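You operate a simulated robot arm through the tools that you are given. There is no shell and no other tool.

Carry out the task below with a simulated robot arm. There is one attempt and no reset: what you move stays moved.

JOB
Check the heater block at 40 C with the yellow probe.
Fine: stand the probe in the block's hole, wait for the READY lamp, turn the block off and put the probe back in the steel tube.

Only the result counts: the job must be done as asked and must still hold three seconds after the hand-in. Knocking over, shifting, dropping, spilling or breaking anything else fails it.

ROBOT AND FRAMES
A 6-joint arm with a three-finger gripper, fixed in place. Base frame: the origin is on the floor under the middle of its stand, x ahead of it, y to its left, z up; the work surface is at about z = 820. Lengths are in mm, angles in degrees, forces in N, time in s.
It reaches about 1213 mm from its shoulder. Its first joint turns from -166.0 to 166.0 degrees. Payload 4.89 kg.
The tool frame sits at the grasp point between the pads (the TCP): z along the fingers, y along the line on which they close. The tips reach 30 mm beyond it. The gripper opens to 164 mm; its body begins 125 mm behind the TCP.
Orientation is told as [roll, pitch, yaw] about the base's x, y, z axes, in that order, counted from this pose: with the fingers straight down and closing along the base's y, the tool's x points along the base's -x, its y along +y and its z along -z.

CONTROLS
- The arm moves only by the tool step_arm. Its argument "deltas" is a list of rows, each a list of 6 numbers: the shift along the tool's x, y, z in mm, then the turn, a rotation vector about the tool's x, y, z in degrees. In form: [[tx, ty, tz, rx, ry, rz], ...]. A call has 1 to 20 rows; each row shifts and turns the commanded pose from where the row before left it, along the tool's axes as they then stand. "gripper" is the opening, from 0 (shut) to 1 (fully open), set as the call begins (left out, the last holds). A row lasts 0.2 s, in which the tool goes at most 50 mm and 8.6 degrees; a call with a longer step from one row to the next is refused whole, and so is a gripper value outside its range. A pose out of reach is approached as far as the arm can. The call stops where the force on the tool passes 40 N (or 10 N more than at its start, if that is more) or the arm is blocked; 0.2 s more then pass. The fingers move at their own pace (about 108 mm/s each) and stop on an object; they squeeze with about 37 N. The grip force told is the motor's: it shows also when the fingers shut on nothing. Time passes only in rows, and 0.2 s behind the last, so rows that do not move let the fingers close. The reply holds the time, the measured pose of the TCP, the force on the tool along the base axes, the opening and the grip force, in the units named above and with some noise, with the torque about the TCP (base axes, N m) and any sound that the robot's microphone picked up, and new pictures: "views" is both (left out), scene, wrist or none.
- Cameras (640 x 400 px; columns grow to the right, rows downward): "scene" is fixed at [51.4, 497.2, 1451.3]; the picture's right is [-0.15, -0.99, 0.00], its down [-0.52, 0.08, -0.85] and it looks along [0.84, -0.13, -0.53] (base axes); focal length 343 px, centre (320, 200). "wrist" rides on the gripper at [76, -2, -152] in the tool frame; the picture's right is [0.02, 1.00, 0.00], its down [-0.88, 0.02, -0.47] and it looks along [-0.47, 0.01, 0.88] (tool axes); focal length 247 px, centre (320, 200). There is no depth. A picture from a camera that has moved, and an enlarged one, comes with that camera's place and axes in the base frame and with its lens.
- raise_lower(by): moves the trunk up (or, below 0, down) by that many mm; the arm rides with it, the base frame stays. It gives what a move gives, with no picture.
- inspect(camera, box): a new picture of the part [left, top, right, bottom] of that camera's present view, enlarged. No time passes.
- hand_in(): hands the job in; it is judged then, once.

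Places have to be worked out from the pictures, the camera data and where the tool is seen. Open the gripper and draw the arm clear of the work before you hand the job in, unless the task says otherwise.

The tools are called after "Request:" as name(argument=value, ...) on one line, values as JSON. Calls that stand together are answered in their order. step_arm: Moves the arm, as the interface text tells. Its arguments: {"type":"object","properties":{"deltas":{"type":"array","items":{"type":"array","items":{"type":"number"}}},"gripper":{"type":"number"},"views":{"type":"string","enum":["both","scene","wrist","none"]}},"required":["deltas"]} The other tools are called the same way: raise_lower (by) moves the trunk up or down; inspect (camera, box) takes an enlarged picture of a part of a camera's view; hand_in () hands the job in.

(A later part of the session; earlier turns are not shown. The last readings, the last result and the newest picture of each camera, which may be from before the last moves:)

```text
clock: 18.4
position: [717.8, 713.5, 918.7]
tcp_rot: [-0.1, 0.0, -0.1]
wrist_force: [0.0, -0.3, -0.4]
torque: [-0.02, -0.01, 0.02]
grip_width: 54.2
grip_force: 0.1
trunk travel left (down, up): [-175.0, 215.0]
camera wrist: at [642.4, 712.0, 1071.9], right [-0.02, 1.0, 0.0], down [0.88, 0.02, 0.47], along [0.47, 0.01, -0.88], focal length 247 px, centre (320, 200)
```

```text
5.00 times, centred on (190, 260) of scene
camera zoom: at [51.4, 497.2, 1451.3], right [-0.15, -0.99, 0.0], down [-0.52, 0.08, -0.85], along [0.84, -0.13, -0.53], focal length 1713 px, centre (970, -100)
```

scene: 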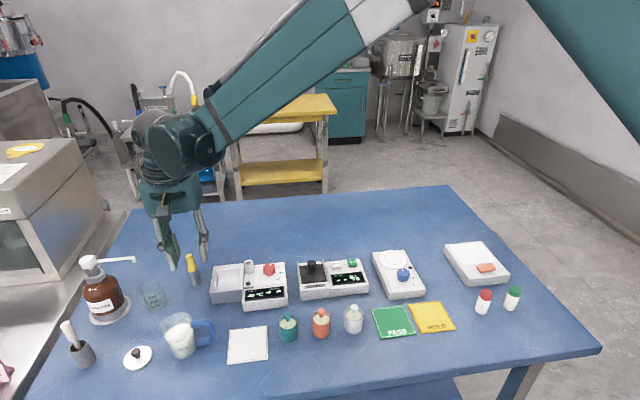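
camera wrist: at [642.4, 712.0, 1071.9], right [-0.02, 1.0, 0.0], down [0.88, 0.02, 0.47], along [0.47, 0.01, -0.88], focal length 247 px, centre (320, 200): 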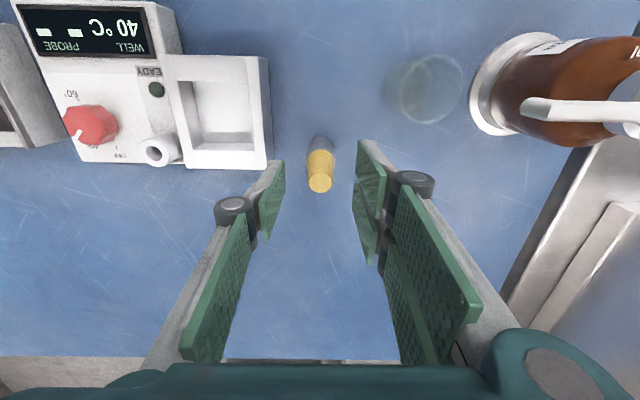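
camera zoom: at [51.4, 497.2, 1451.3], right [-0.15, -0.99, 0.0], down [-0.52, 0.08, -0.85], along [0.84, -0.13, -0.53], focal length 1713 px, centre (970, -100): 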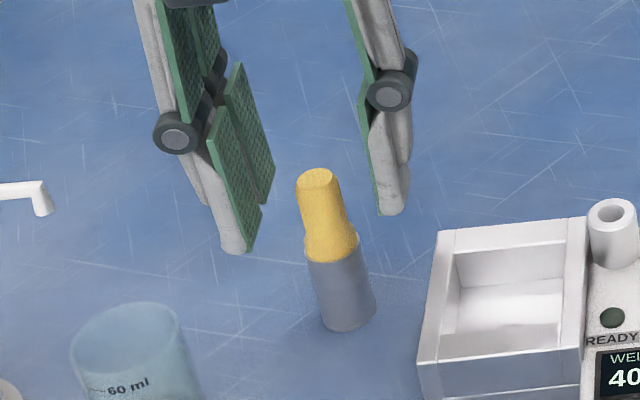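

The probe is now centred between the pads with the tips above the skirt. I close the gripper on the handle.

Request:
step_arm(deltas=[[0, 0, 0, 0, 0, 0], [0, 0, 0, 0, 0, 0], [0, 0, 0, 0, 0, 0]], gripper=0.03)

Request:
inspect(camera="wrist", box=[240, 120, 400, 260])

Request:
inspect(camera="scene", box=[150, 220, 230, 300])

```text
clock: 19.2
position: [717.8, 715.2, 919.7]
tcp_rot: [-0.2, 0.0, -0.1]
wrist_force: [-0.2, 0.4, -0.3]
torque: [-0.02, -0.03, -0.02]
grip_width: 17.9
grip_force: 37.2
trunk travel left (down, up): [-175.0, 215.0]
camera wrist: at [642.4, 712.0, 1071.8], right [-0.02, 1.0, 0.0], down [0.88, 0.02, 0.47], along [0.47, 0.01, -0.88], focal length 247 px, centre (320, 200)
```

scene: 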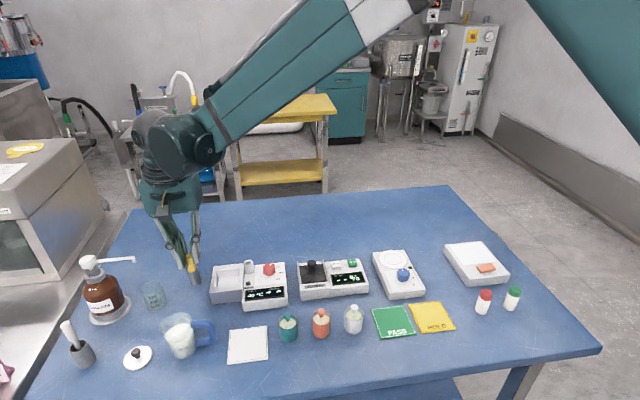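
wrist: 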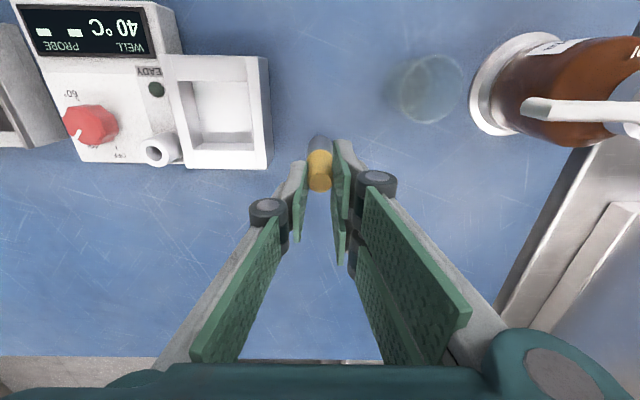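

```text
2.86 times, centred on (320, 190) of wrist
camera zoom: at [642.4, 712.0, 1071.8], right [-0.02, 1.0, 0.0], down [0.88, 0.02, 0.47], along [0.47, 0.01, -0.88], focal length 706 px, centre (320, 229)
```

zoom: 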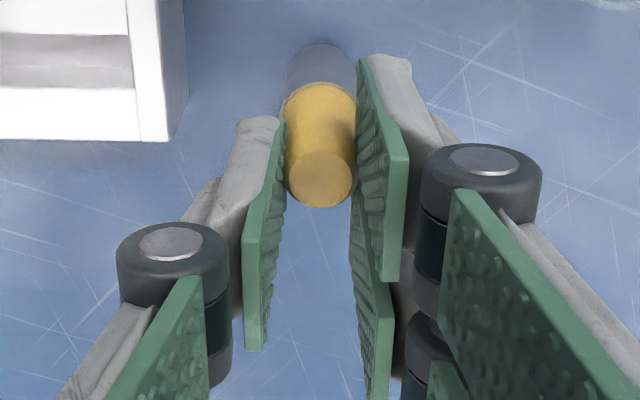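

```text
5.00 times, centred on (190, 260) of scene
camera zoom: at [51.4, 497.2, 1451.3], right [-0.15, -0.99, 0.0], down [-0.52, 0.08, -0.85], along [0.84, -0.13, -0.53], focal length 1713 px, centre (970, -100)
```

zoom: 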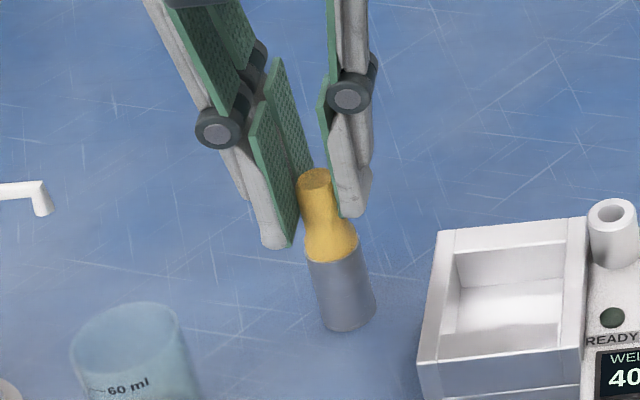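

The probe is held (17.9 mm width, no side load). I lift it straight out of the tube by 85 mm.

Request:
step_arm(deltas=[[0, 0, -5, 0, 0, 0], [0, 0, -10, 0, 0, 0], [0, 0, -15, 0, 0, 0], [0, 0, -20, 0, 0, 0], [0, 0, -20, 0, 0, 0], [0, 0, -15, 0, 0, 0], [0, 0, 0, 0, 0, 0]])

Request:
inspect(camera="scene", box=[140, 180, 240, 300])

Request:
inspect(camera="wrist", box=[240, 100, 400, 240])

```text
clock: 20.8
position: [716.9, 715.9, 1004.2]
tcp_rot: [-0.1, 0.0, -0.1]
wrist_force: [-0.3, 0.4, 0.4]
torque: [0.03, -0.02, 0.0]
grip_width: 18.2
grip_force: 37.0
trunk travel left (down, up): [-175.0, 215.0]
camera wrist: at [641.5, 713.0, 1157.0], right [-0.02, 1.0, 0.0], down [0.88, 0.02, 0.47], along [0.47, 0.01, -0.88], focal length 247 px, centre (320, 200)
```

scene: 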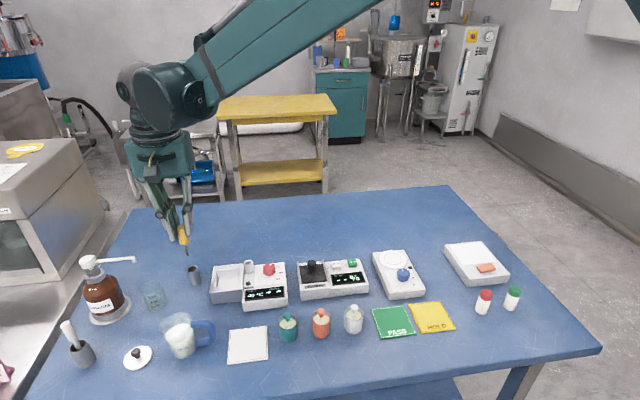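
wrist: 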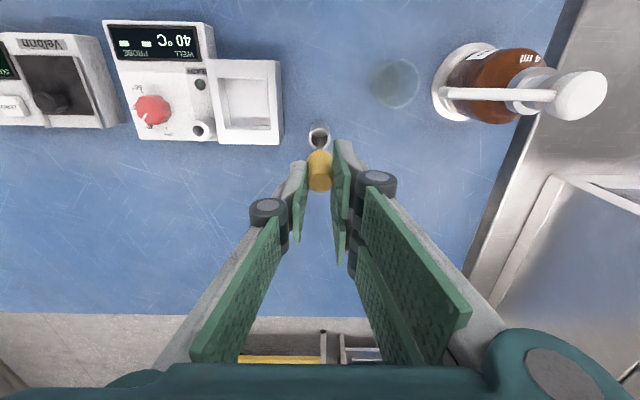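

```text
3.33 times, centred on (190, 240) of scene
camera zoom: at [51.4, 497.2, 1451.3], right [-0.15, -0.99, 0.0], down [-0.52, 0.08, -0.85], along [0.84, -0.13, -0.53], focal length 1142 px, centre (753, 67)
```

zoom: 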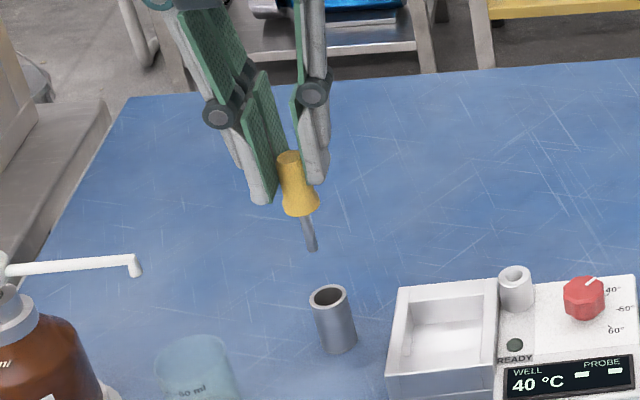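

```text
2.86 times, centred on (320, 170) of wrist
camera zoom: at [641.5, 713.0, 1157.0], right [-0.02, 1.0, 0.0], down [0.88, 0.02, 0.47], along [0.47, 0.01, -0.88], focal length 706 px, centre (320, 286)
```

zoom: 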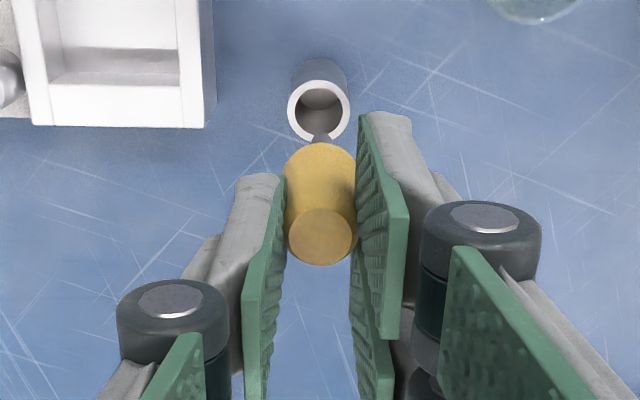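

The probe hangs upright with a shaft of about 30 mm × 7–8 mm; the tube stayed in place. I carry it over the well at (707.5, 578), keeping this height.

Request:
step_arm(deltas=[[1.4, -20, 0, 0, 0, 0], [2, -30, 0, 0, 0, 0], [2, -30, 0, 0, 0, 0], [2, -30, 0, 0, 0, 0], [2, -26.6, 0, 0, 0, 0], [0, 0, 0, 0, 0, 0], [0, 0, 0, 0, 0, 0]])

Request:
inspect(camera="wrist", box=[260, 100, 380, 220])

Request:
inspect(camera="scene", box=[200, 190, 300, 310])

```text
clock: 22.4
position: [708.0, 578.3, 1003.3]
tcp_rot: [-0.2, 0.1, 0.0]
wrist_force: [0.4, -0.5, -0.3]
torque: [0.04, 0.02, 0.01]
grip_width: 18.0
grip_force: 36.6
trunk travel left (down, up): [-175.0, 215.0]
camera wrist: at [632.4, 575.7, 1156.3], right [-0.02, 1.0, 0.0], down [0.88, 0.02, 0.47], along [0.47, 0.01, -0.88], focal length 247 px, centre (320, 200)
```

scene: 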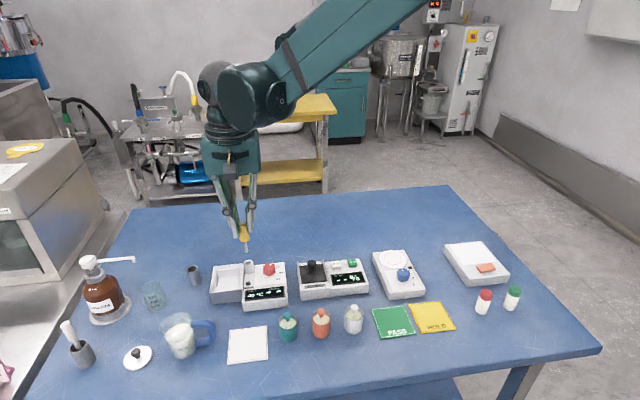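
wrist: 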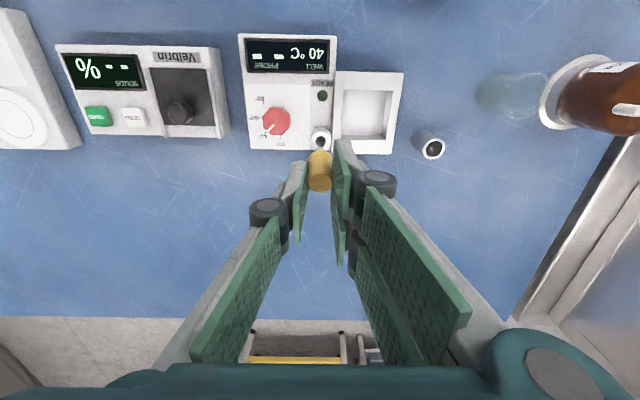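

```text
3.33 times, centred on (320, 160) of wrist
camera zoom: at [632.4, 575.7, 1156.3], right [-0.02, 1.0, 0.0], down [0.88, 0.02, 0.47], along [0.47, 0.01, -0.88], focal length 823 px, centre (320, 333)
```

zoom: 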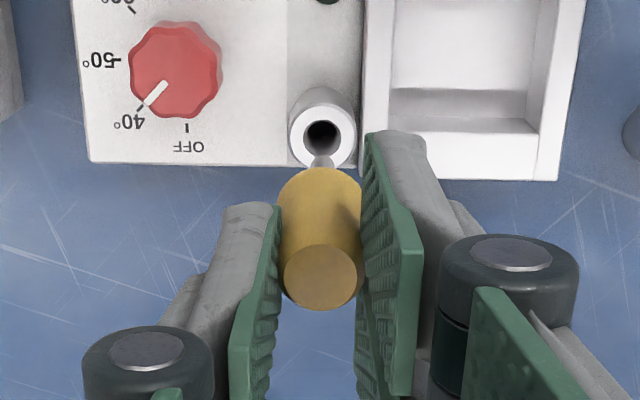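

```text
3.33 times, centred on (250, 250) of scene
camera zoom: at [51.4, 497.2, 1451.3], right [-0.15, -0.99, 0.0], down [-0.52, 0.08, -0.85], along [0.84, -0.13, -0.53], focal length 1142 px, centre (553, 33)
```

zoom: 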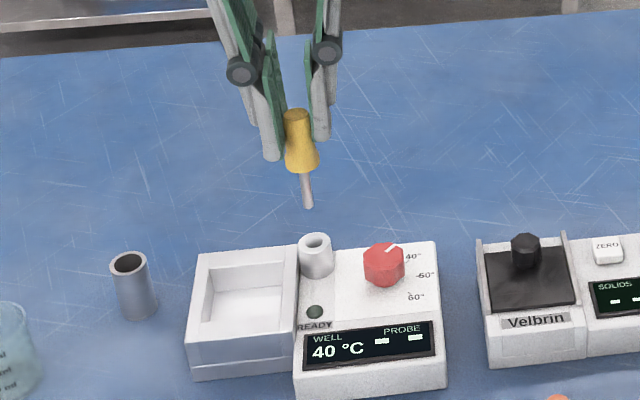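

The probe hangs almost exactly over the hole; now I need millimetre alignment. I'll take tight zooms of the shaft tip and hole from both cameras.

Request:
inspect(camera="scene", box=[228, 215, 268, 275])

Request:
inspect(camera="wrist", box=[295, 120, 345, 200])

```text
6.67 times, centred on (248, 245) of scene
camera zoom: at [51.4, 497.2, 1451.3], right [-0.15, -0.99, 0.0], down [-0.52, 0.08, -0.85], along [0.84, -0.13, -0.53], focal length 2284 px, centre (800, -100)
```

zoom: 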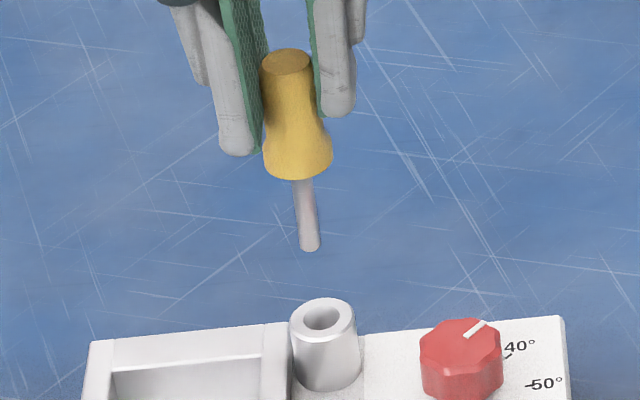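

```text
5.00 times, centred on (320, 160) of wrist
camera zoom: at [632.4, 575.7, 1156.3], right [-0.02, 1.0, 0.0], down [0.88, 0.02, 0.47], along [0.47, 0.01, -0.88], focal length 1235 px, centre (320, 400)
```

zoom: 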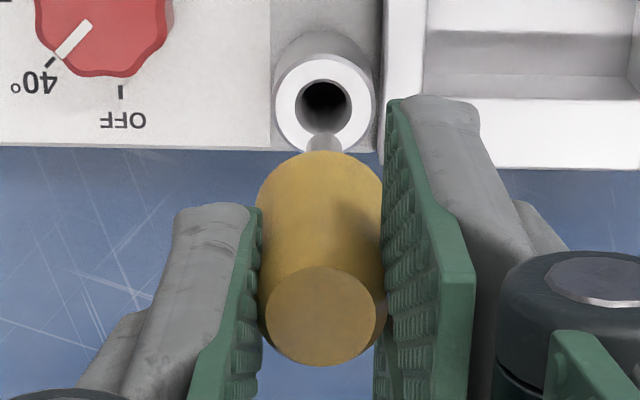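

From both views the shaft tip is within ~1 mm of the hole axis (hole ≈12 mm, shaft ≈7 mm). I nudge −0.8 mm in x and lower 26 mm so that the tip is just above the rim, then re-check.

Request:
step_arm(deltas=[[0.8, 0, 10, 0, 0, 0], [0, 0, 10, 0, 0, 0], [0, 0, 6, 0, 0, 0], [0, 0, 0, 0, 0, 0], [0, 0, 0, 0, 0, 0]])

Request:
inspect(camera="scene", box=[228, 220, 268, 280])

Request:
inspect(camera="wrist", box=[295, 120, 345, 200])

```text
clock: 23.6
position: [707.0, 578.2, 978.4]
tcp_rot: [-0.2, -0.1, -0.1]
wrist_force: [-0.2, 0.3, -0.8]
torque: [0.0, 0.04, 0.0]
grip_width: 17.8
grip_force: 37.0
trunk travel left (down, up): [-175.0, 215.0]
camera wrist: at [631.6, 576.0, 1131.4], right [-0.02, 1.0, 0.0], down [0.88, 0.02, 0.47], along [0.47, 0.01, -0.88], focal length 247 px, centre (320, 200)
```

scene: 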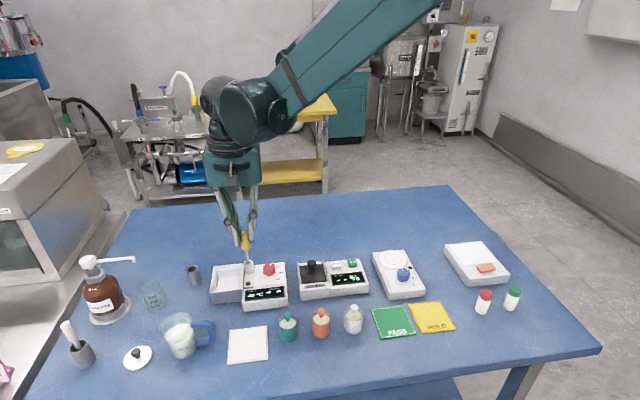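
wrist: 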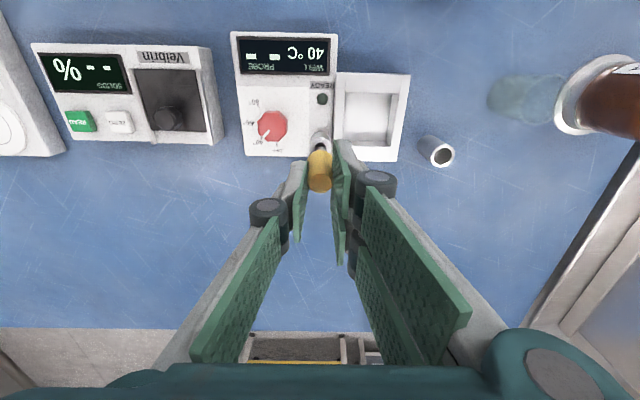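

```text
6.67 times, centred on (248, 250) of scene
camera zoom: at [51.4, 497.2, 1451.3], right [-0.15, -0.99, 0.0], down [-0.52, 0.08, -0.85], along [0.84, -0.13, -0.53], focal length 2284 px, centre (800, -133)
```

zoom: 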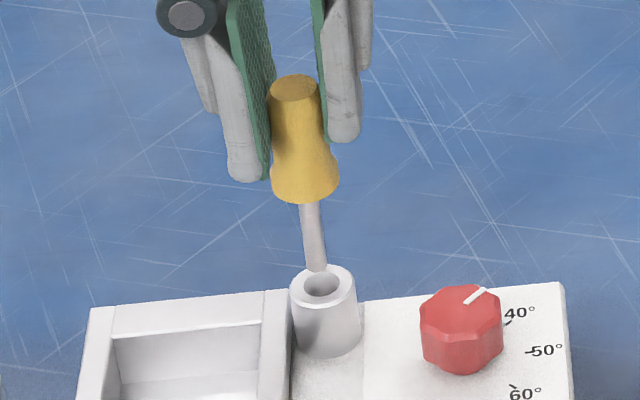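

```text
5.00 times, centred on (320, 160) of wrist
camera zoom: at [631.6, 576.0, 1131.4], right [-0.02, 1.0, 0.0], down [0.88, 0.02, 0.47], along [0.47, 0.01, -0.88], focal length 1235 px, centre (320, 400)
```

zoom: 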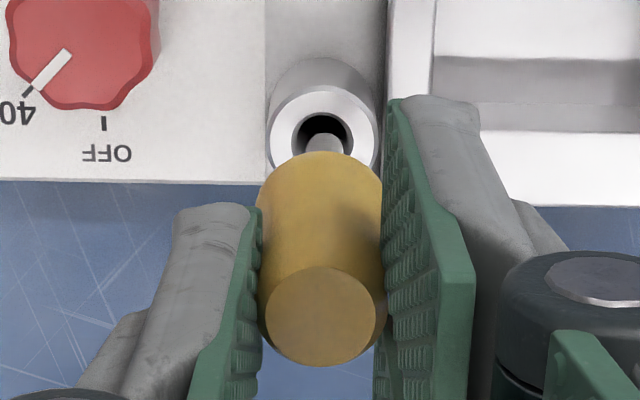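

The tip is within about 1 mm of the hole axis in both views. I shift −0.4 mm in y and lower gently into the hole, checking forces.

Request:
step_arm(deltas=[[0, -0.4, 4, 0, 0, 0], [0, 0, 4, 0, 0, 0], [0, 0, 4, 0, 0, 0], [0, 0, 4, 0, 0, 0], [0, 0, 0, 0, 0, 0]])

Request:
inspect(camera="scene", box=[228, 220, 268, 280])

```text
clock: 24.8
position: [705.8, 578.4, 962.6]
tcp_rot: [0.0, -0.1, 0.0]
wrist_force: [1.0, 0.4, -0.6]
torque: [0.02, 0.02, -0.01]
grip_width: 18.0
grip_force: 37.3
trunk travel left (down, up): [-175.0, 215.0]
camera wrist: at [631.3, 576.3, 1115.1], right [-0.02, 1.0, 0.0], down [0.88, 0.02, 0.47], along [0.47, 0.01, -0.88], focal length 247 px, centre (320, 200)
```

scene: 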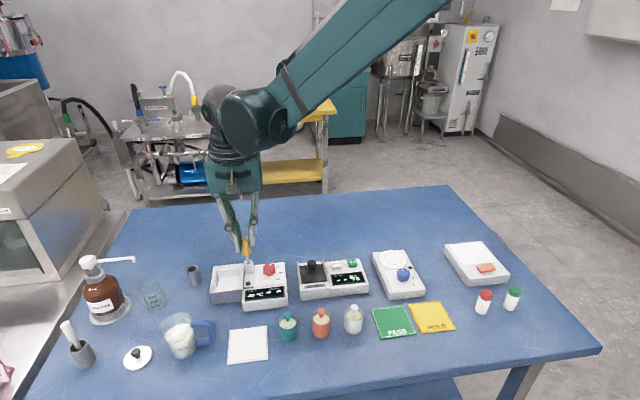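
wrist: 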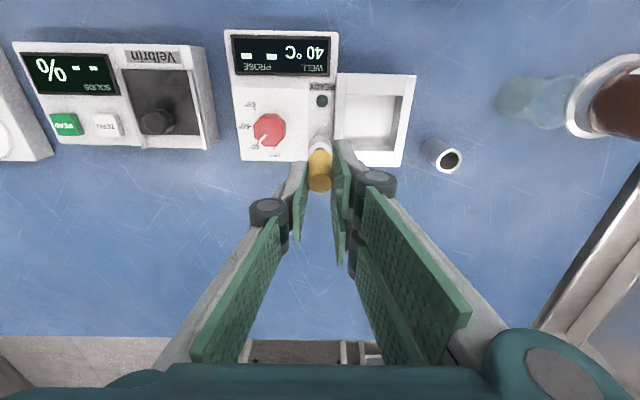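

```text
6.67 times, centred on (248, 250) of scene
camera zoom: at [51.4, 497.2, 1451.3], right [-0.15, -0.99, 0.0], down [-0.52, 0.08, -0.85], along [0.84, -0.13, -0.53], focal length 2284 px, centre (800, -133)
```

zoom: 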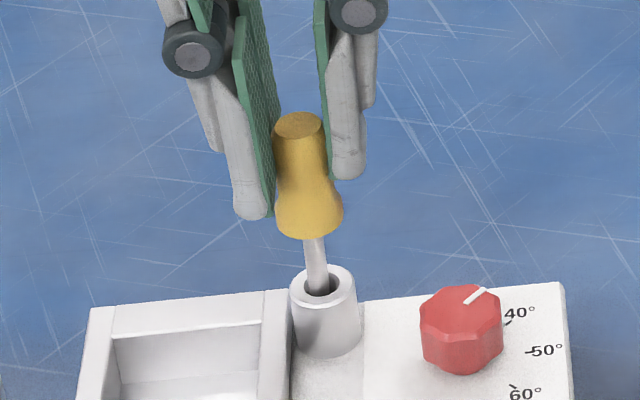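

The shaft has entered the hole without contact; it sits ~1.5 mm to the +y side, so I shift −1 mm in y and continue lowering.

Request:
step_arm(deltas=[[0, -1.0, 0, 0, 0, 0], [0, 0, 4, 0, 0, 0], [0, 0, 4, 0, 0, 0], [0, 0, 4, 0, 0, 0], [0, 0, 4, 0, 0, 0], [0, 0, 0, 0, 0, 0]])

Request:
inspect(camera="scene", box=[228, 220, 268, 280])

```text
clock: 26.2
position: [706.3, 578.6, 946.0]
tcp_rot: [0.0, 0.1, -0.1]
wrist_force: [10.9, 0.5, 3.1]
torque: [-0.01, -0.91, -0.02]
grip_width: 17.9
grip_force: 36.5
trunk travel left (down, up): [-175.0, 215.0]
camera wrist: at [630.7, 575.2, 1099.5], right [-0.02, 1.0, 0.0], down [0.88, 0.02, 0.47], along [0.47, 0.01, -0.88], focal length 247 px, centre (320, 200)
```

scene: 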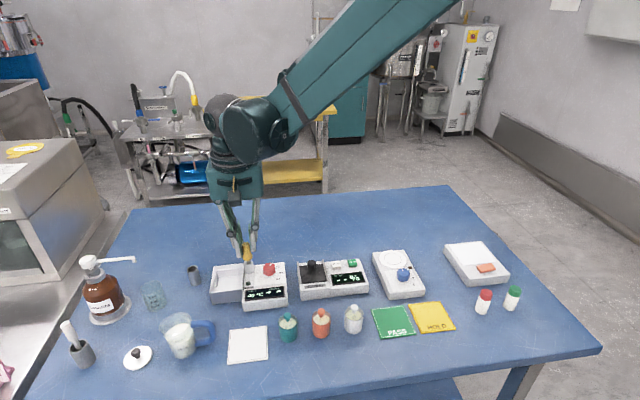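
wrist: 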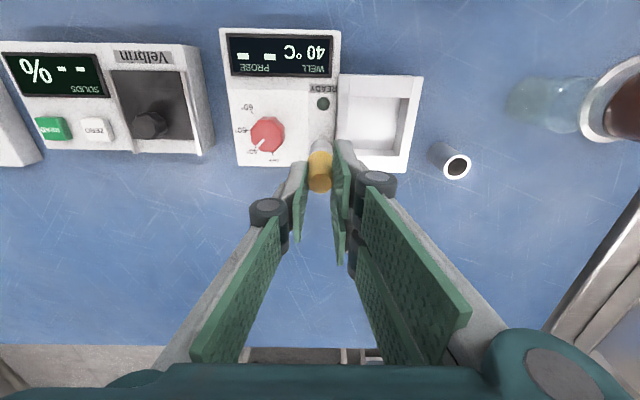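

```text
6.67 times, centred on (248, 250) of scene
camera zoom: at [51.4, 497.2, 1451.3], right [-0.15, -0.99, 0.0], down [-0.52, 0.08, -0.85], along [0.84, -0.13, -0.53], focal length 2284 px, centre (800, -133)
```

zoom: 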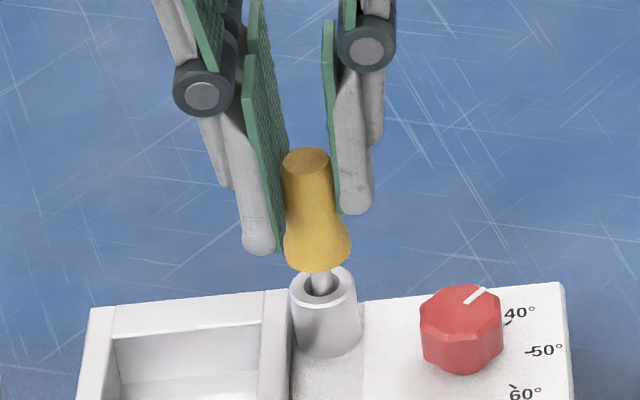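

There is an 11 N side force in +x at about 83 mm below the TCP: the shaft leans on the −x wall of the hole. The block hasn't moved; I shift the tool +x by 1 mm to relieve it.

Request:
step_arm(deltas=[[-1.0, 0, 0, 0, 0, 0], [0, 0, 0, 0, 0, 0]], views="none")

```text
clock: 26.8
position: [706.0, 577.8, 945.5]
tcp_rot: [-0.1, 0.0, -0.1]
wrist_force: [-0.2, 0.4, -1.1]
torque: [-0.01, -0.01, -0.01]
grip_width: 18.3
grip_force: 37.3
trunk travel left (down, up): [-175.0, 215.0]
```

The side load is gone. I move another 1 mm in +x toward the hole centre and continue down 8 mm.

Request:
step_arm(deltas=[[-1.0, 0, 0, 0, 0, 0], [0, 0, 2, 0, 0, 0], [0, 0, 2, 0, 0, 0], [0, 0, 2, 0, 0, 0], [0, 0, 2, 0, 0, 0], [0, 0, 0, 0, 0, 0]])

Request:
inspect(camera="scene", box=[228, 225, 268, 285])

```text
clock: 28.2
position: [708.2, 577.7, 939.3]
tcp_rot: [0.1, -0.2, -0.1]
wrist_force: [-3.5, -1.0, 23.2]
torque: [0.0, 0.37, 0.01]
grip_width: 17.8
grip_force: 36.8
trunk travel left (down, up): [-175.0, 215.0]
camera wrist: at [632.4, 574.5, 1092.6], right [-0.02, 1.0, 0.0], down [0.88, 0.02, 0.47], along [0.47, 0.01, -0.88], focal length 247 px, centre (320, 200)
```

scene: 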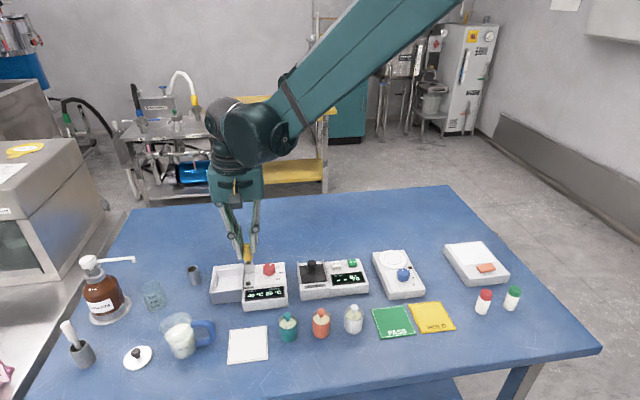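
wrist: 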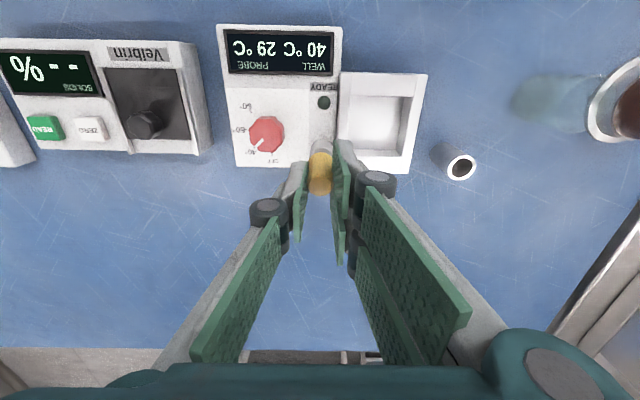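

```text
6.67 times, centred on (248, 255) of scene
camera zoom: at [51.4, 497.2, 1451.3], right [-0.15, -0.99, 0.0], down [-0.52, 0.08, -0.85], along [0.84, -0.13, -0.53], focal length 2284 px, centre (800, -167)
```

zoom: 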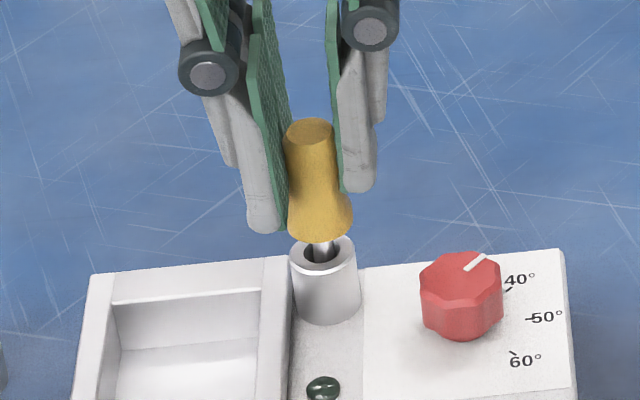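

The probe has bottomed in the well (23 N upward) and the display shows PROBE 29 °C. I ease up 1 mm to take off the pressure before letting go.

Request:
step_arm(deltas=[[0, 0, -1.0, 0, 0, 0], [0, 0, 0, 0, 0, 0]], views="none")

```text
clock: 28.8
position: [709.1, 577.7, 939.4]
tcp_rot: [0.0, -0.1, 0.0]
wrist_force: [-5.3, -1.2, 16.7]
torque: [-0.01, 0.53, 0.01]
grip_width: 18.3
grip_force: 37.2
trunk travel left (down, up): [-175.0, 215.0]
```

Still 17 N vertical and a small −x load; I ease up another 2 mm and back 0.5 mm in −x.

Request:
step_arm(deltas=[[0.5, 0, -1.0, 0, 0, 0], [0, 0, -1.0, 0, 0, 0], [0, 0, 0, 0, 0, 0]], views="none")

```text
clock: 29.6
position: [707.9, 577.2, 940.3]
tcp_rot: [-0.1, 0.0, -0.1]
wrist_force: [0.0, -0.5, -0.3]
torque: [-0.01, 0.01, -0.01]
grip_width: 17.9
grip_force: 36.9
trunk travel left (down, up): [-175.0, 215.0]
```

All loads are zero with the shaft deep in the well. I open the fingers to leave the probe standing and look.

Request:
step_arm(deltas=[[0, 0, 0, 0, 0, 0], [0, 0, 0, 0, 0, 0], [0, 0, 0, 0, 0, 0]], gripper=0.33)

Request:
inspect(camera="scene", box=[220, 225, 300, 315])

Request:
inspect(camera="wrist", box=[240, 100, 400, 240])

```text
clock: 30.4
position: [708.8, 578.2, 941.7]
tcp_rot: [-0.1, 0.0, -0.1]
wrist_force: [0.3, -0.5, 0.2]
torque: [-0.03, 0.01, 0.0]
grip_width: 53.9
grip_force: 0.0
trunk travel left (down, up): [-175.0, 215.0]
camera wrist: at [632.8, 575.1, 1094.4], right [-0.02, 1.0, 0.0], down [0.88, 0.02, 0.47], along [0.47, 0.01, -0.88], focal length 247 px, centre (320, 200)
```

scene: 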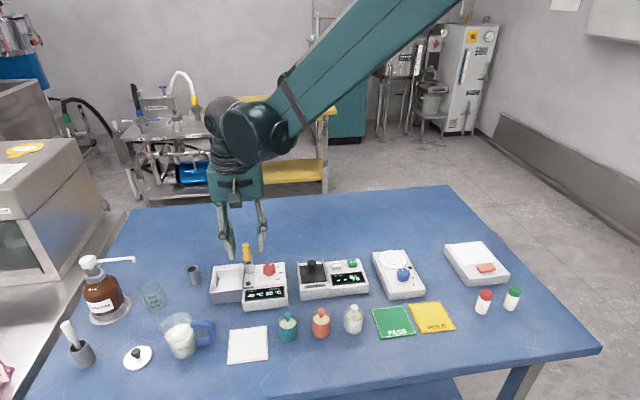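
wrist: 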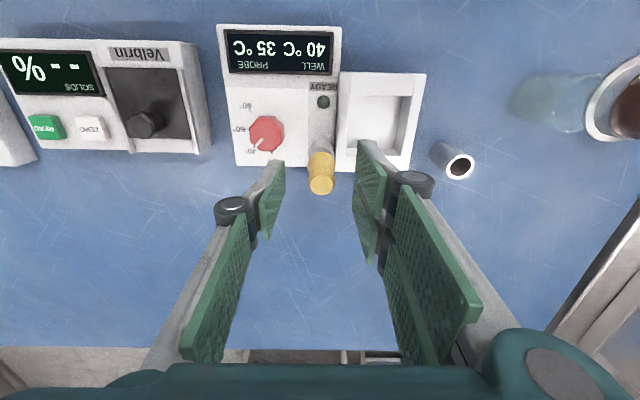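

```text
4.44 times, centred on (260, 270) of scene
camera zoom: at [51.4, 497.2, 1451.3], right [-0.15, -0.99, 0.0], down [-0.52, 0.08, -0.85], along [0.84, -0.13, -0.53], focal length 1523 px, centre (587, -111)
```

zoom: 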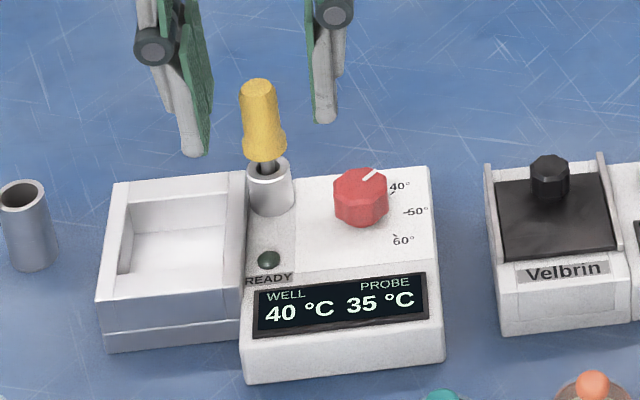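

```text
2.86 times, centred on (320, 170) of wrist
camera zoom: at [632.8, 575.1, 1094.4], right [-0.02, 1.0, 0.0], down [0.88, 0.02, 0.47], along [0.47, 0.01, -0.88], focal length 706 px, centre (320, 286)
```

zoom: 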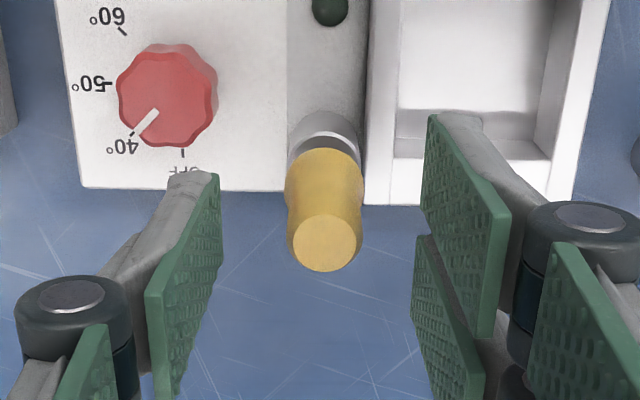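

The probe stands freely in the well and reads 35 °C, rising. I rise straight up well clear of the probe and move over the knob while it warms.

Request:
step_arm(deltas=[[0, 0, -10, 0, 0, 0], [0, 0, -20, 0, 0, 0], [0, 0, -30, 0, 0, 0], [0, 0, -15, 0, 0, 0], [11, -26, 0, 0, 0, 0], [11, -25.5, 0, 0, 0, 0], [0, 0, 0, 0, 0, 0]])

Request:
inspect(camera="scene", box=[220, 225, 300, 315])

Request:
inspect(camera="wrist", box=[260, 80, 400, 220])

```text
clock: 32.0
position: [685.0, 528.0, 1016.4]
tcp_rot: [-0.1, 0.1, -0.1]
wrist_force: [0.2, -1.0, -0.9]
torque: [0.02, -0.06, 0.01]
grip_width: 54.1
grip_force: 0.1
trunk travel left (down, up): [-175.0, 215.0]
camera wrist: at [610.1, 525.3, 1169.5], right [-0.02, 1.0, 0.0], down [0.88, 0.02, 0.47], along [0.47, 0.01, -0.88], focal length 247 px, centre (320, 200)
```

scene: 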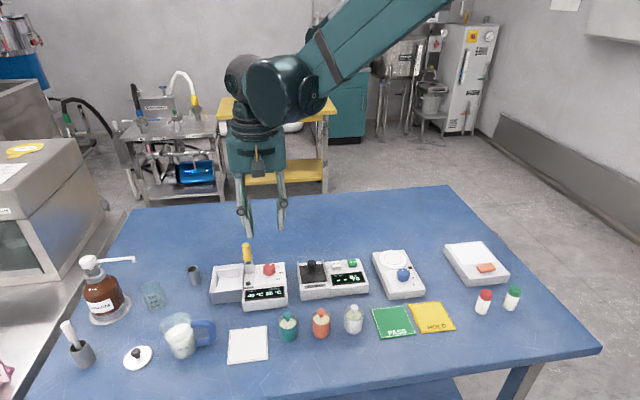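
wrist: 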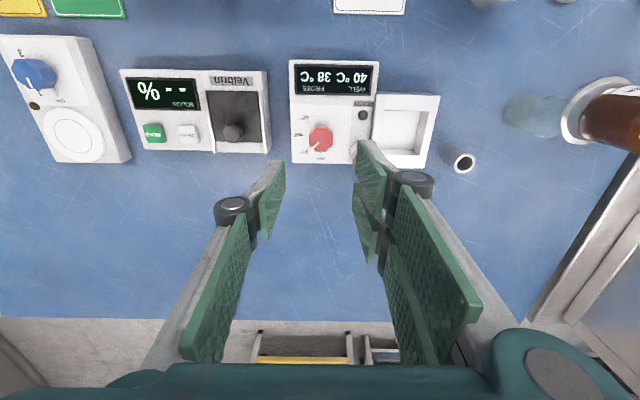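

```text
4.44 times, centred on (260, 270) of scene
camera zoom: at [51.4, 497.2, 1451.3], right [-0.15, -0.99, 0.0], down [-0.52, 0.08, -0.85], along [0.84, -0.13, -0.53], focal length 1523 px, centre (587, -111)
```

zoom: 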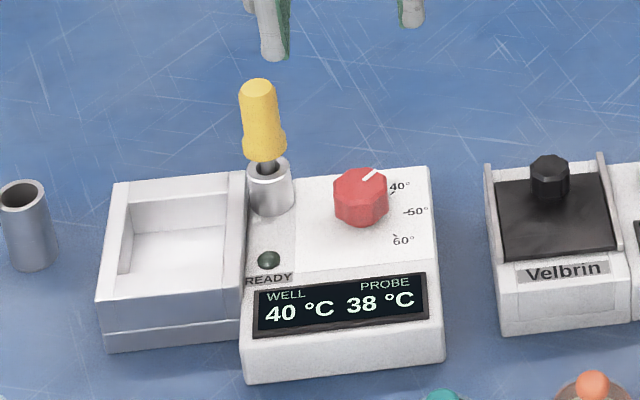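

```text
2.86 times, centred on (330, 150) of wrist
camera zoom: at [610.1, 525.3, 1169.5], right [-0.02, 1.0, 0.0], down [0.88, 0.02, 0.47], along [0.47, 0.01, -0.88], focal length 706 px, centre (291, 343)
```

zoom: 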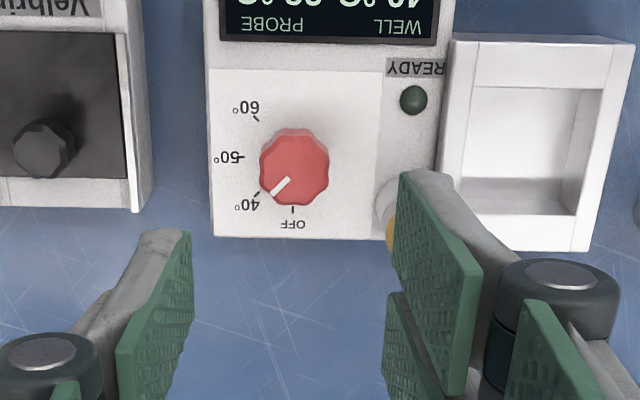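

PROBE shows 38 °C, READY not lit yet. I rotate the tool to about −132° (inside the joint limit) so the later OFF turn can go from −132° to about −88°.

Request:
step_arm(deltas=[[0, 0, 0, 0, 0, 8.25], [0, 0, 0, 0, 0, 8.25], [0, 0, 0, 0, 0, 8.25], [0, 0, 0, 0, 0, 8.25], [0, 0, 0, 0, 0, 8.25], [0, 0, 0, 0, 0, 8.25], [0, 0, 0, 0, 0, 8.25], [0, 0, 0, 0, 0, 8.25], [0, 0, 0, 0, 0, 8.25], [0, 0, 0, 0, 0, 8.25], [0, 0, 0, 0, 0, 8.25], [0, 0, 0, 0, 0, 8.25], [0, 0, 0, 0, 0, 8.25], [0, 0, 0, 0, 0, 8.25], [0, 0, 0, 0, 0, 8.25], [0, 0, 0, 0, 0, 8.0], [0, 0, 0, 0, 0, 0]])

Request:
inspect(camera="wrist", box=[220, 60, 380, 220])

Request:
inspect(camera="scene", box=[220, 225, 300, 315])

```text
clock: 35.6
position: [686.2, 525.9, 1016.8]
tcp_rot: [0.2, 0.0, -132.1]
wrist_force: [-0.5, -1.0, -0.4]
torque: [0.0, 0.0, -0.01]
grip_width: 54.1
grip_force: 0.1
trunk travel left (down, up): [-175.0, 215.0]
camera wrist: at [736.2, 583.1, 1169.4], right [0.76, -0.65, 0.0], down [-0.58, -0.67, 0.47], along [-0.31, -0.36, -0.88], focal length 247 px, centre (320, 200)
```

scene: 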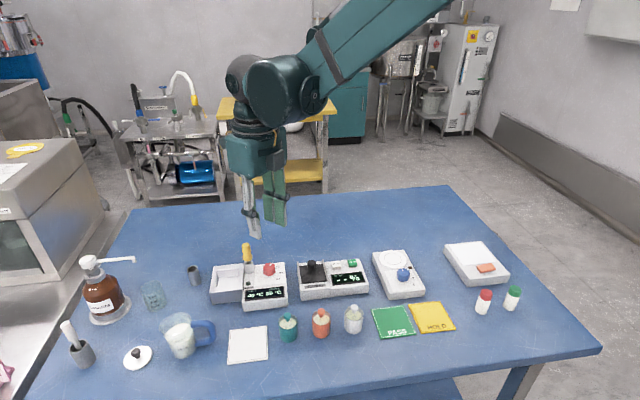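
wrist: 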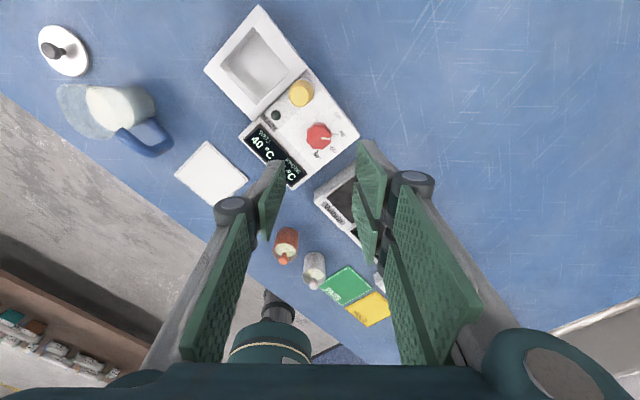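

```text
2.50 times, centred on (300, 140) of wrist
camera zoom: at [736.2, 583.1, 1169.4], right [0.76, -0.65, 0.0], down [-0.58, -0.67, 0.47], along [-0.31, -0.36, -0.88], focal length 617 px, centre (370, 350)
```

zoom: 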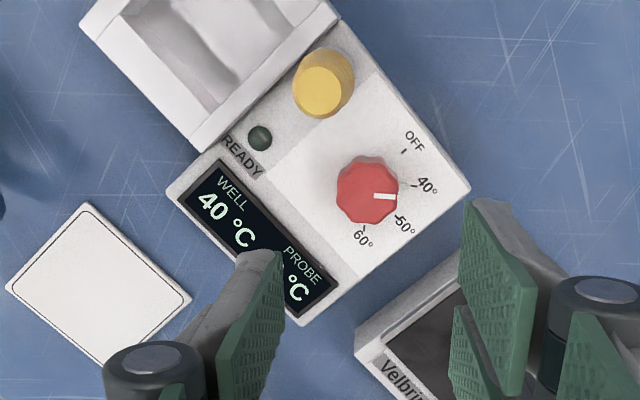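

```text
4.44 times, centred on (260, 270) of scene
camera zoom: at [51.4, 497.2, 1451.3], right [-0.15, -0.99, 0.0], down [-0.52, 0.08, -0.85], along [0.84, -0.13, -0.53], focal length 1523 px, centre (587, -111)
```

zoom: 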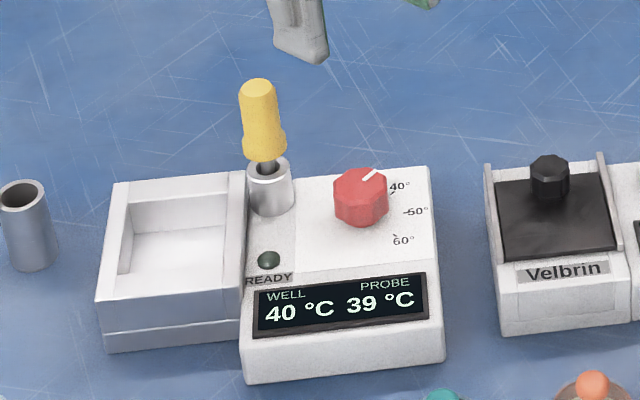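

Probe at 39 °C, lamp still dark. I wait here a few seconds for READY.

Request:
step_arm(deltas=[[0, 0, 0, 0, 0, 0], [0, 0, 0, 0, 0, 0], [0, 0, 0, 0, 0, 0], [0, 0, 0, 0, 0, 0], [0, 0, 0, 0, 0, 0], [0, 0, 0, 0, 0, 0], [0, 0, 0, 0, 0, 0], [0, 0, 0, 0, 0, 0], [0, 0, 0, 0, 0, 0], [0, 0, 0, 0, 0, 0], [0, 0, 0, 0, 0, 0], [0, 0, 0, 0, 0, 0], [0, 0, 0, 0, 0, 0], [0, 0, 0, 0, 0, 0], [0, 0, 0, 0, 0, 0]], views="scene")

Request:
inspect(camera="scene", box=[220, 225, 300, 315])

```text
clock: 38.8
position: [684.8, 526.2, 1016.9]
tcp_rot: [0.1, -0.1, -132.0]
wrist_force: [-0.1, -0.3, 0.2]
torque: [-0.02, -0.03, 0.03]
grip_width: 54.2
grip_force: 0.0
trunk travel left (down, up): [-175.0, 215.0]
```

scene: 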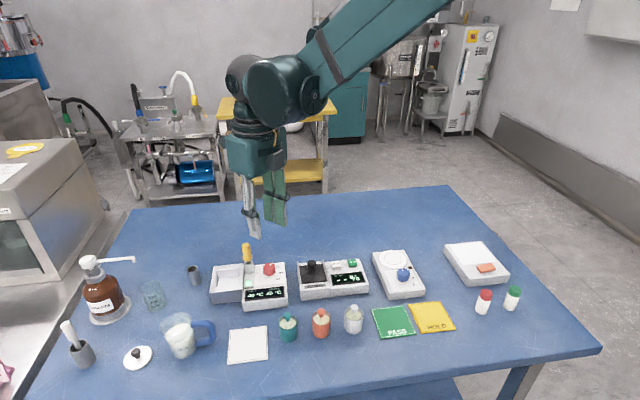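

```text
4.44 times, centred on (260, 270) of scene
camera zoom: at [51.4, 497.2, 1451.3], right [-0.15, -0.99, 0.0], down [-0.52, 0.08, -0.85], along [0.84, -0.13, -0.53], focal length 1523 px, centre (587, -111)
```

zoom: 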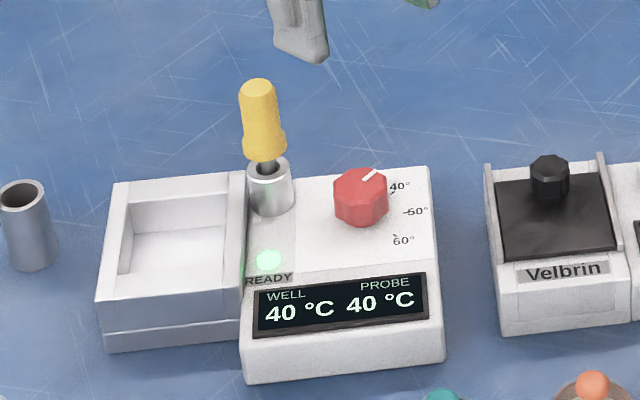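

READY is lit with WELL 40 °C and PROBE 40 °C. Now I go down over the knob to turn it off, first to just above it to check clearance from the standing probe.

Request:
step_arm(deltas=[[0, 0, 25, 0, 0, 0], [0, 0, 25, 0, 0, 0], [0, 0, 25, 0, 0, 0], [0, 0, 12, 0, 0, 0], [0, 0, 0, 0, 0, 0]])

Request:
inspect(camera="wrist", box=[240, 80, 400, 220])

Request:
inspect(camera="scene", box=[220, 215, 300, 315])

```text
clock: 40.0
position: [686.3, 526.1, 928.6]
tcp_rot: [0.1, 0.0, -132.0]
wrist_force: [0.0, 0.5, -0.7]
torque: [-0.02, 0.04, 0.0]
grip_width: 54.2
grip_force: 0.2
trunk travel left (down, up): [-175.0, 215.0]
camera wrist: at [736.6, 583.5, 1082.1], right [0.76, -0.65, 0.0], down [-0.57, -0.67, 0.47], along [-0.31, -0.36, -0.88], focal length 247 px, centre (320, 200)
```

scene: 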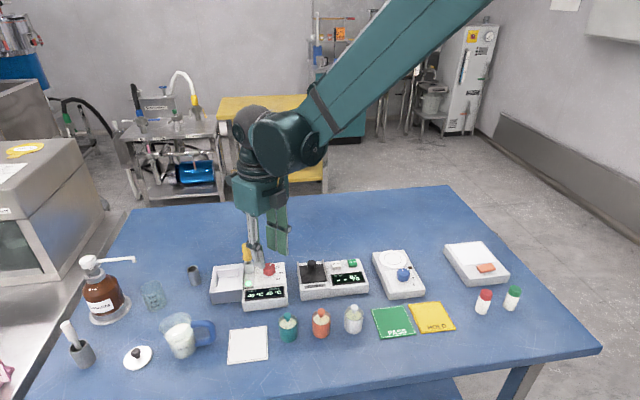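
wrist: 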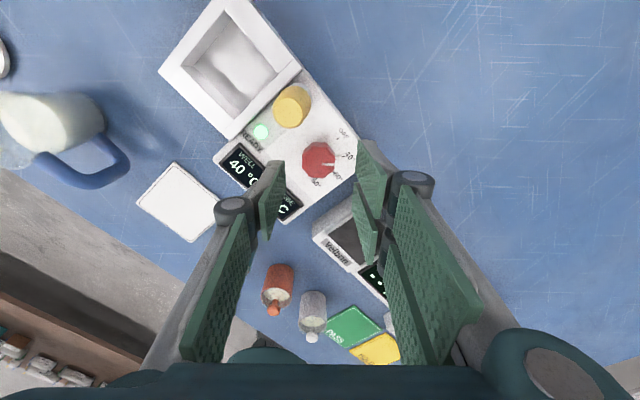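

```text
2.86 times, centred on (320, 150) of wrist
camera zoom: at [736.6, 583.5, 1082.1], right [0.76, -0.65, 0.0], down [-0.57, -0.67, 0.47], along [-0.31, -0.36, -0.88], focal length 706 px, centre (320, 343)
```

zoom: 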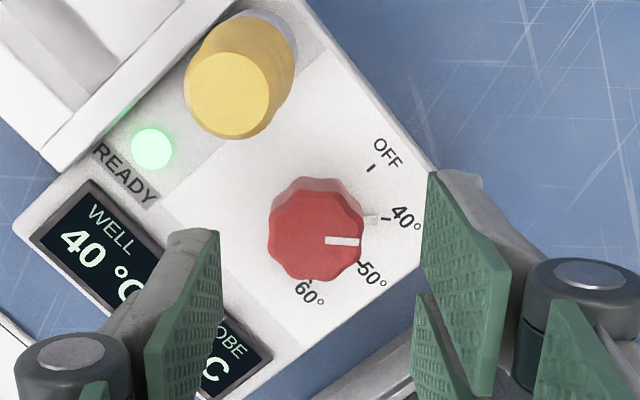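

```text
4.00 times, centred on (260, 265) of scene
camera zoom: at [51.4, 497.2, 1451.3], right [-0.15, -0.99, 0.0], down [-0.52, 0.08, -0.85], along [0.84, -0.13, -0.53], focal length 1370 px, centre (560, -60)
```

zoom: 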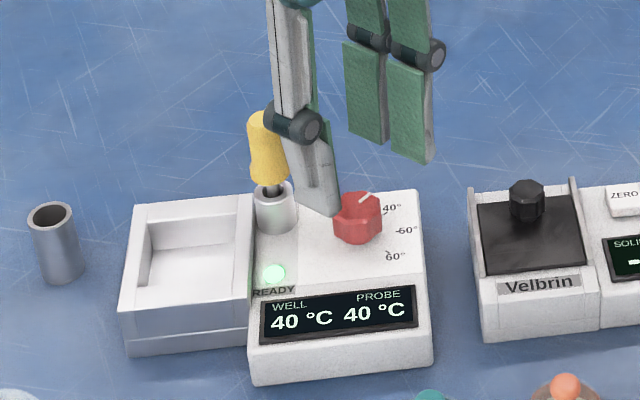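

The fingers straddle the knob and the probe is well clear. The knob is about 1 mm off-centre, so I correct that and lower to the grip height.

Request:
step_arm(deltas=[[-0.5, -1.0, 14, 0, 0, 0], [0, 0, 14, 0, 0, 0], [0, 0, 8, 0, 0, 0], [0, 0, 5, 0, 0, 0], [0, 0, 0, 0, 0, 0]])

Request:
inspect(camera="wrist", box=[240, 80, 400, 220])

Request:
inspect(camera="scene", box=[220, 215, 300, 315])

```text
clock: 41.2
position: [683.8, 526.7, 889.9]
tcp_rot: [0.0, -0.1, -131.9]
wrist_force: [-0.1, 0.4, -0.7]
torque: [-0.01, -0.02, -0.01]
grip_width: 54.0
grip_force: 0.1
trunk travel left (down, up): [-175.0, 215.0]
camera wrist: at [735.2, 583.5, 1042.4], right [0.76, -0.65, 0.0], down [-0.57, -0.67, 0.47], along [-0.31, -0.36, -0.88], focal length 247 px, centre (320, 200)
```

scene: 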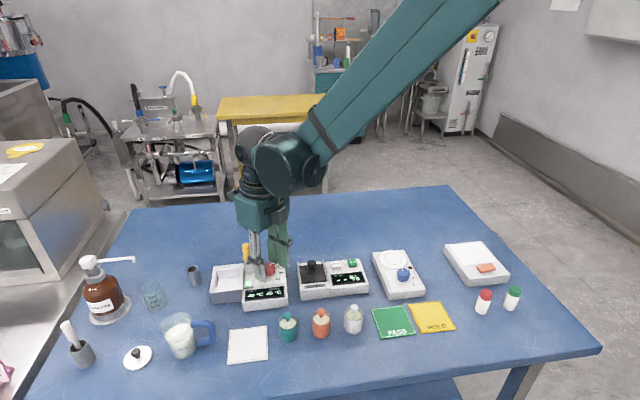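
wrist: 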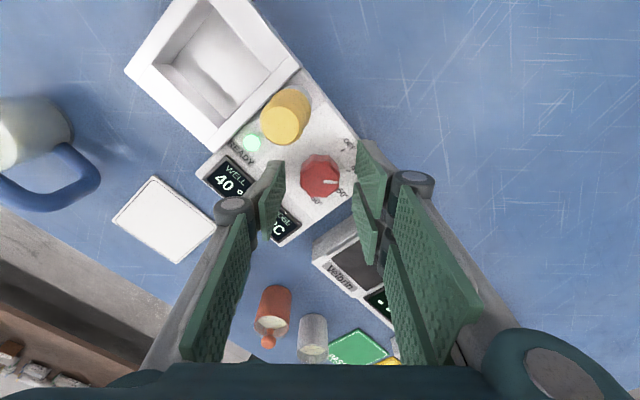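

```text
2.86 times, centred on (320, 150) of wrist
camera zoom: at [735.2, 583.5, 1042.4], right [0.76, -0.65, 0.0], down [-0.57, -0.67, 0.47], along [-0.31, -0.36, -0.88], focal length 706 px, centre (320, 343)
```

zoom: 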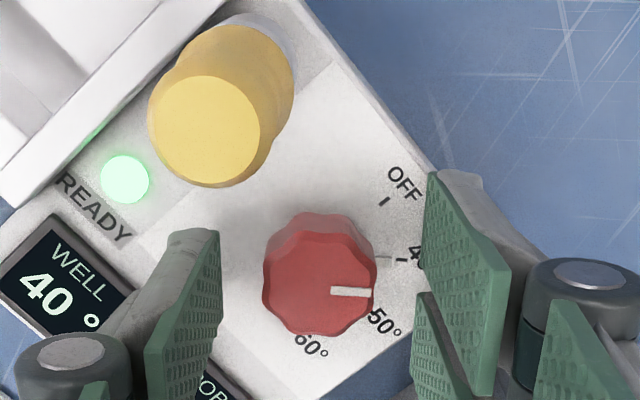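

```text
4.00 times, centred on (260, 265) of scene
camera zoom: at [51.4, 497.2, 1451.3], right [-0.15, -0.99, 0.0], down [-0.52, 0.08, -0.85], along [0.84, -0.13, -0.53], focal length 1370 px, centre (560, -60)
```

zoom: 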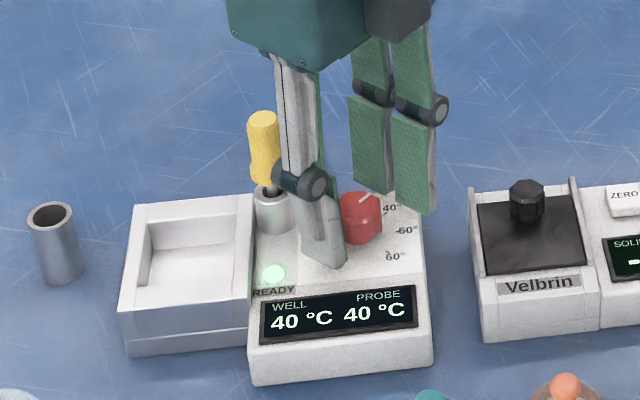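

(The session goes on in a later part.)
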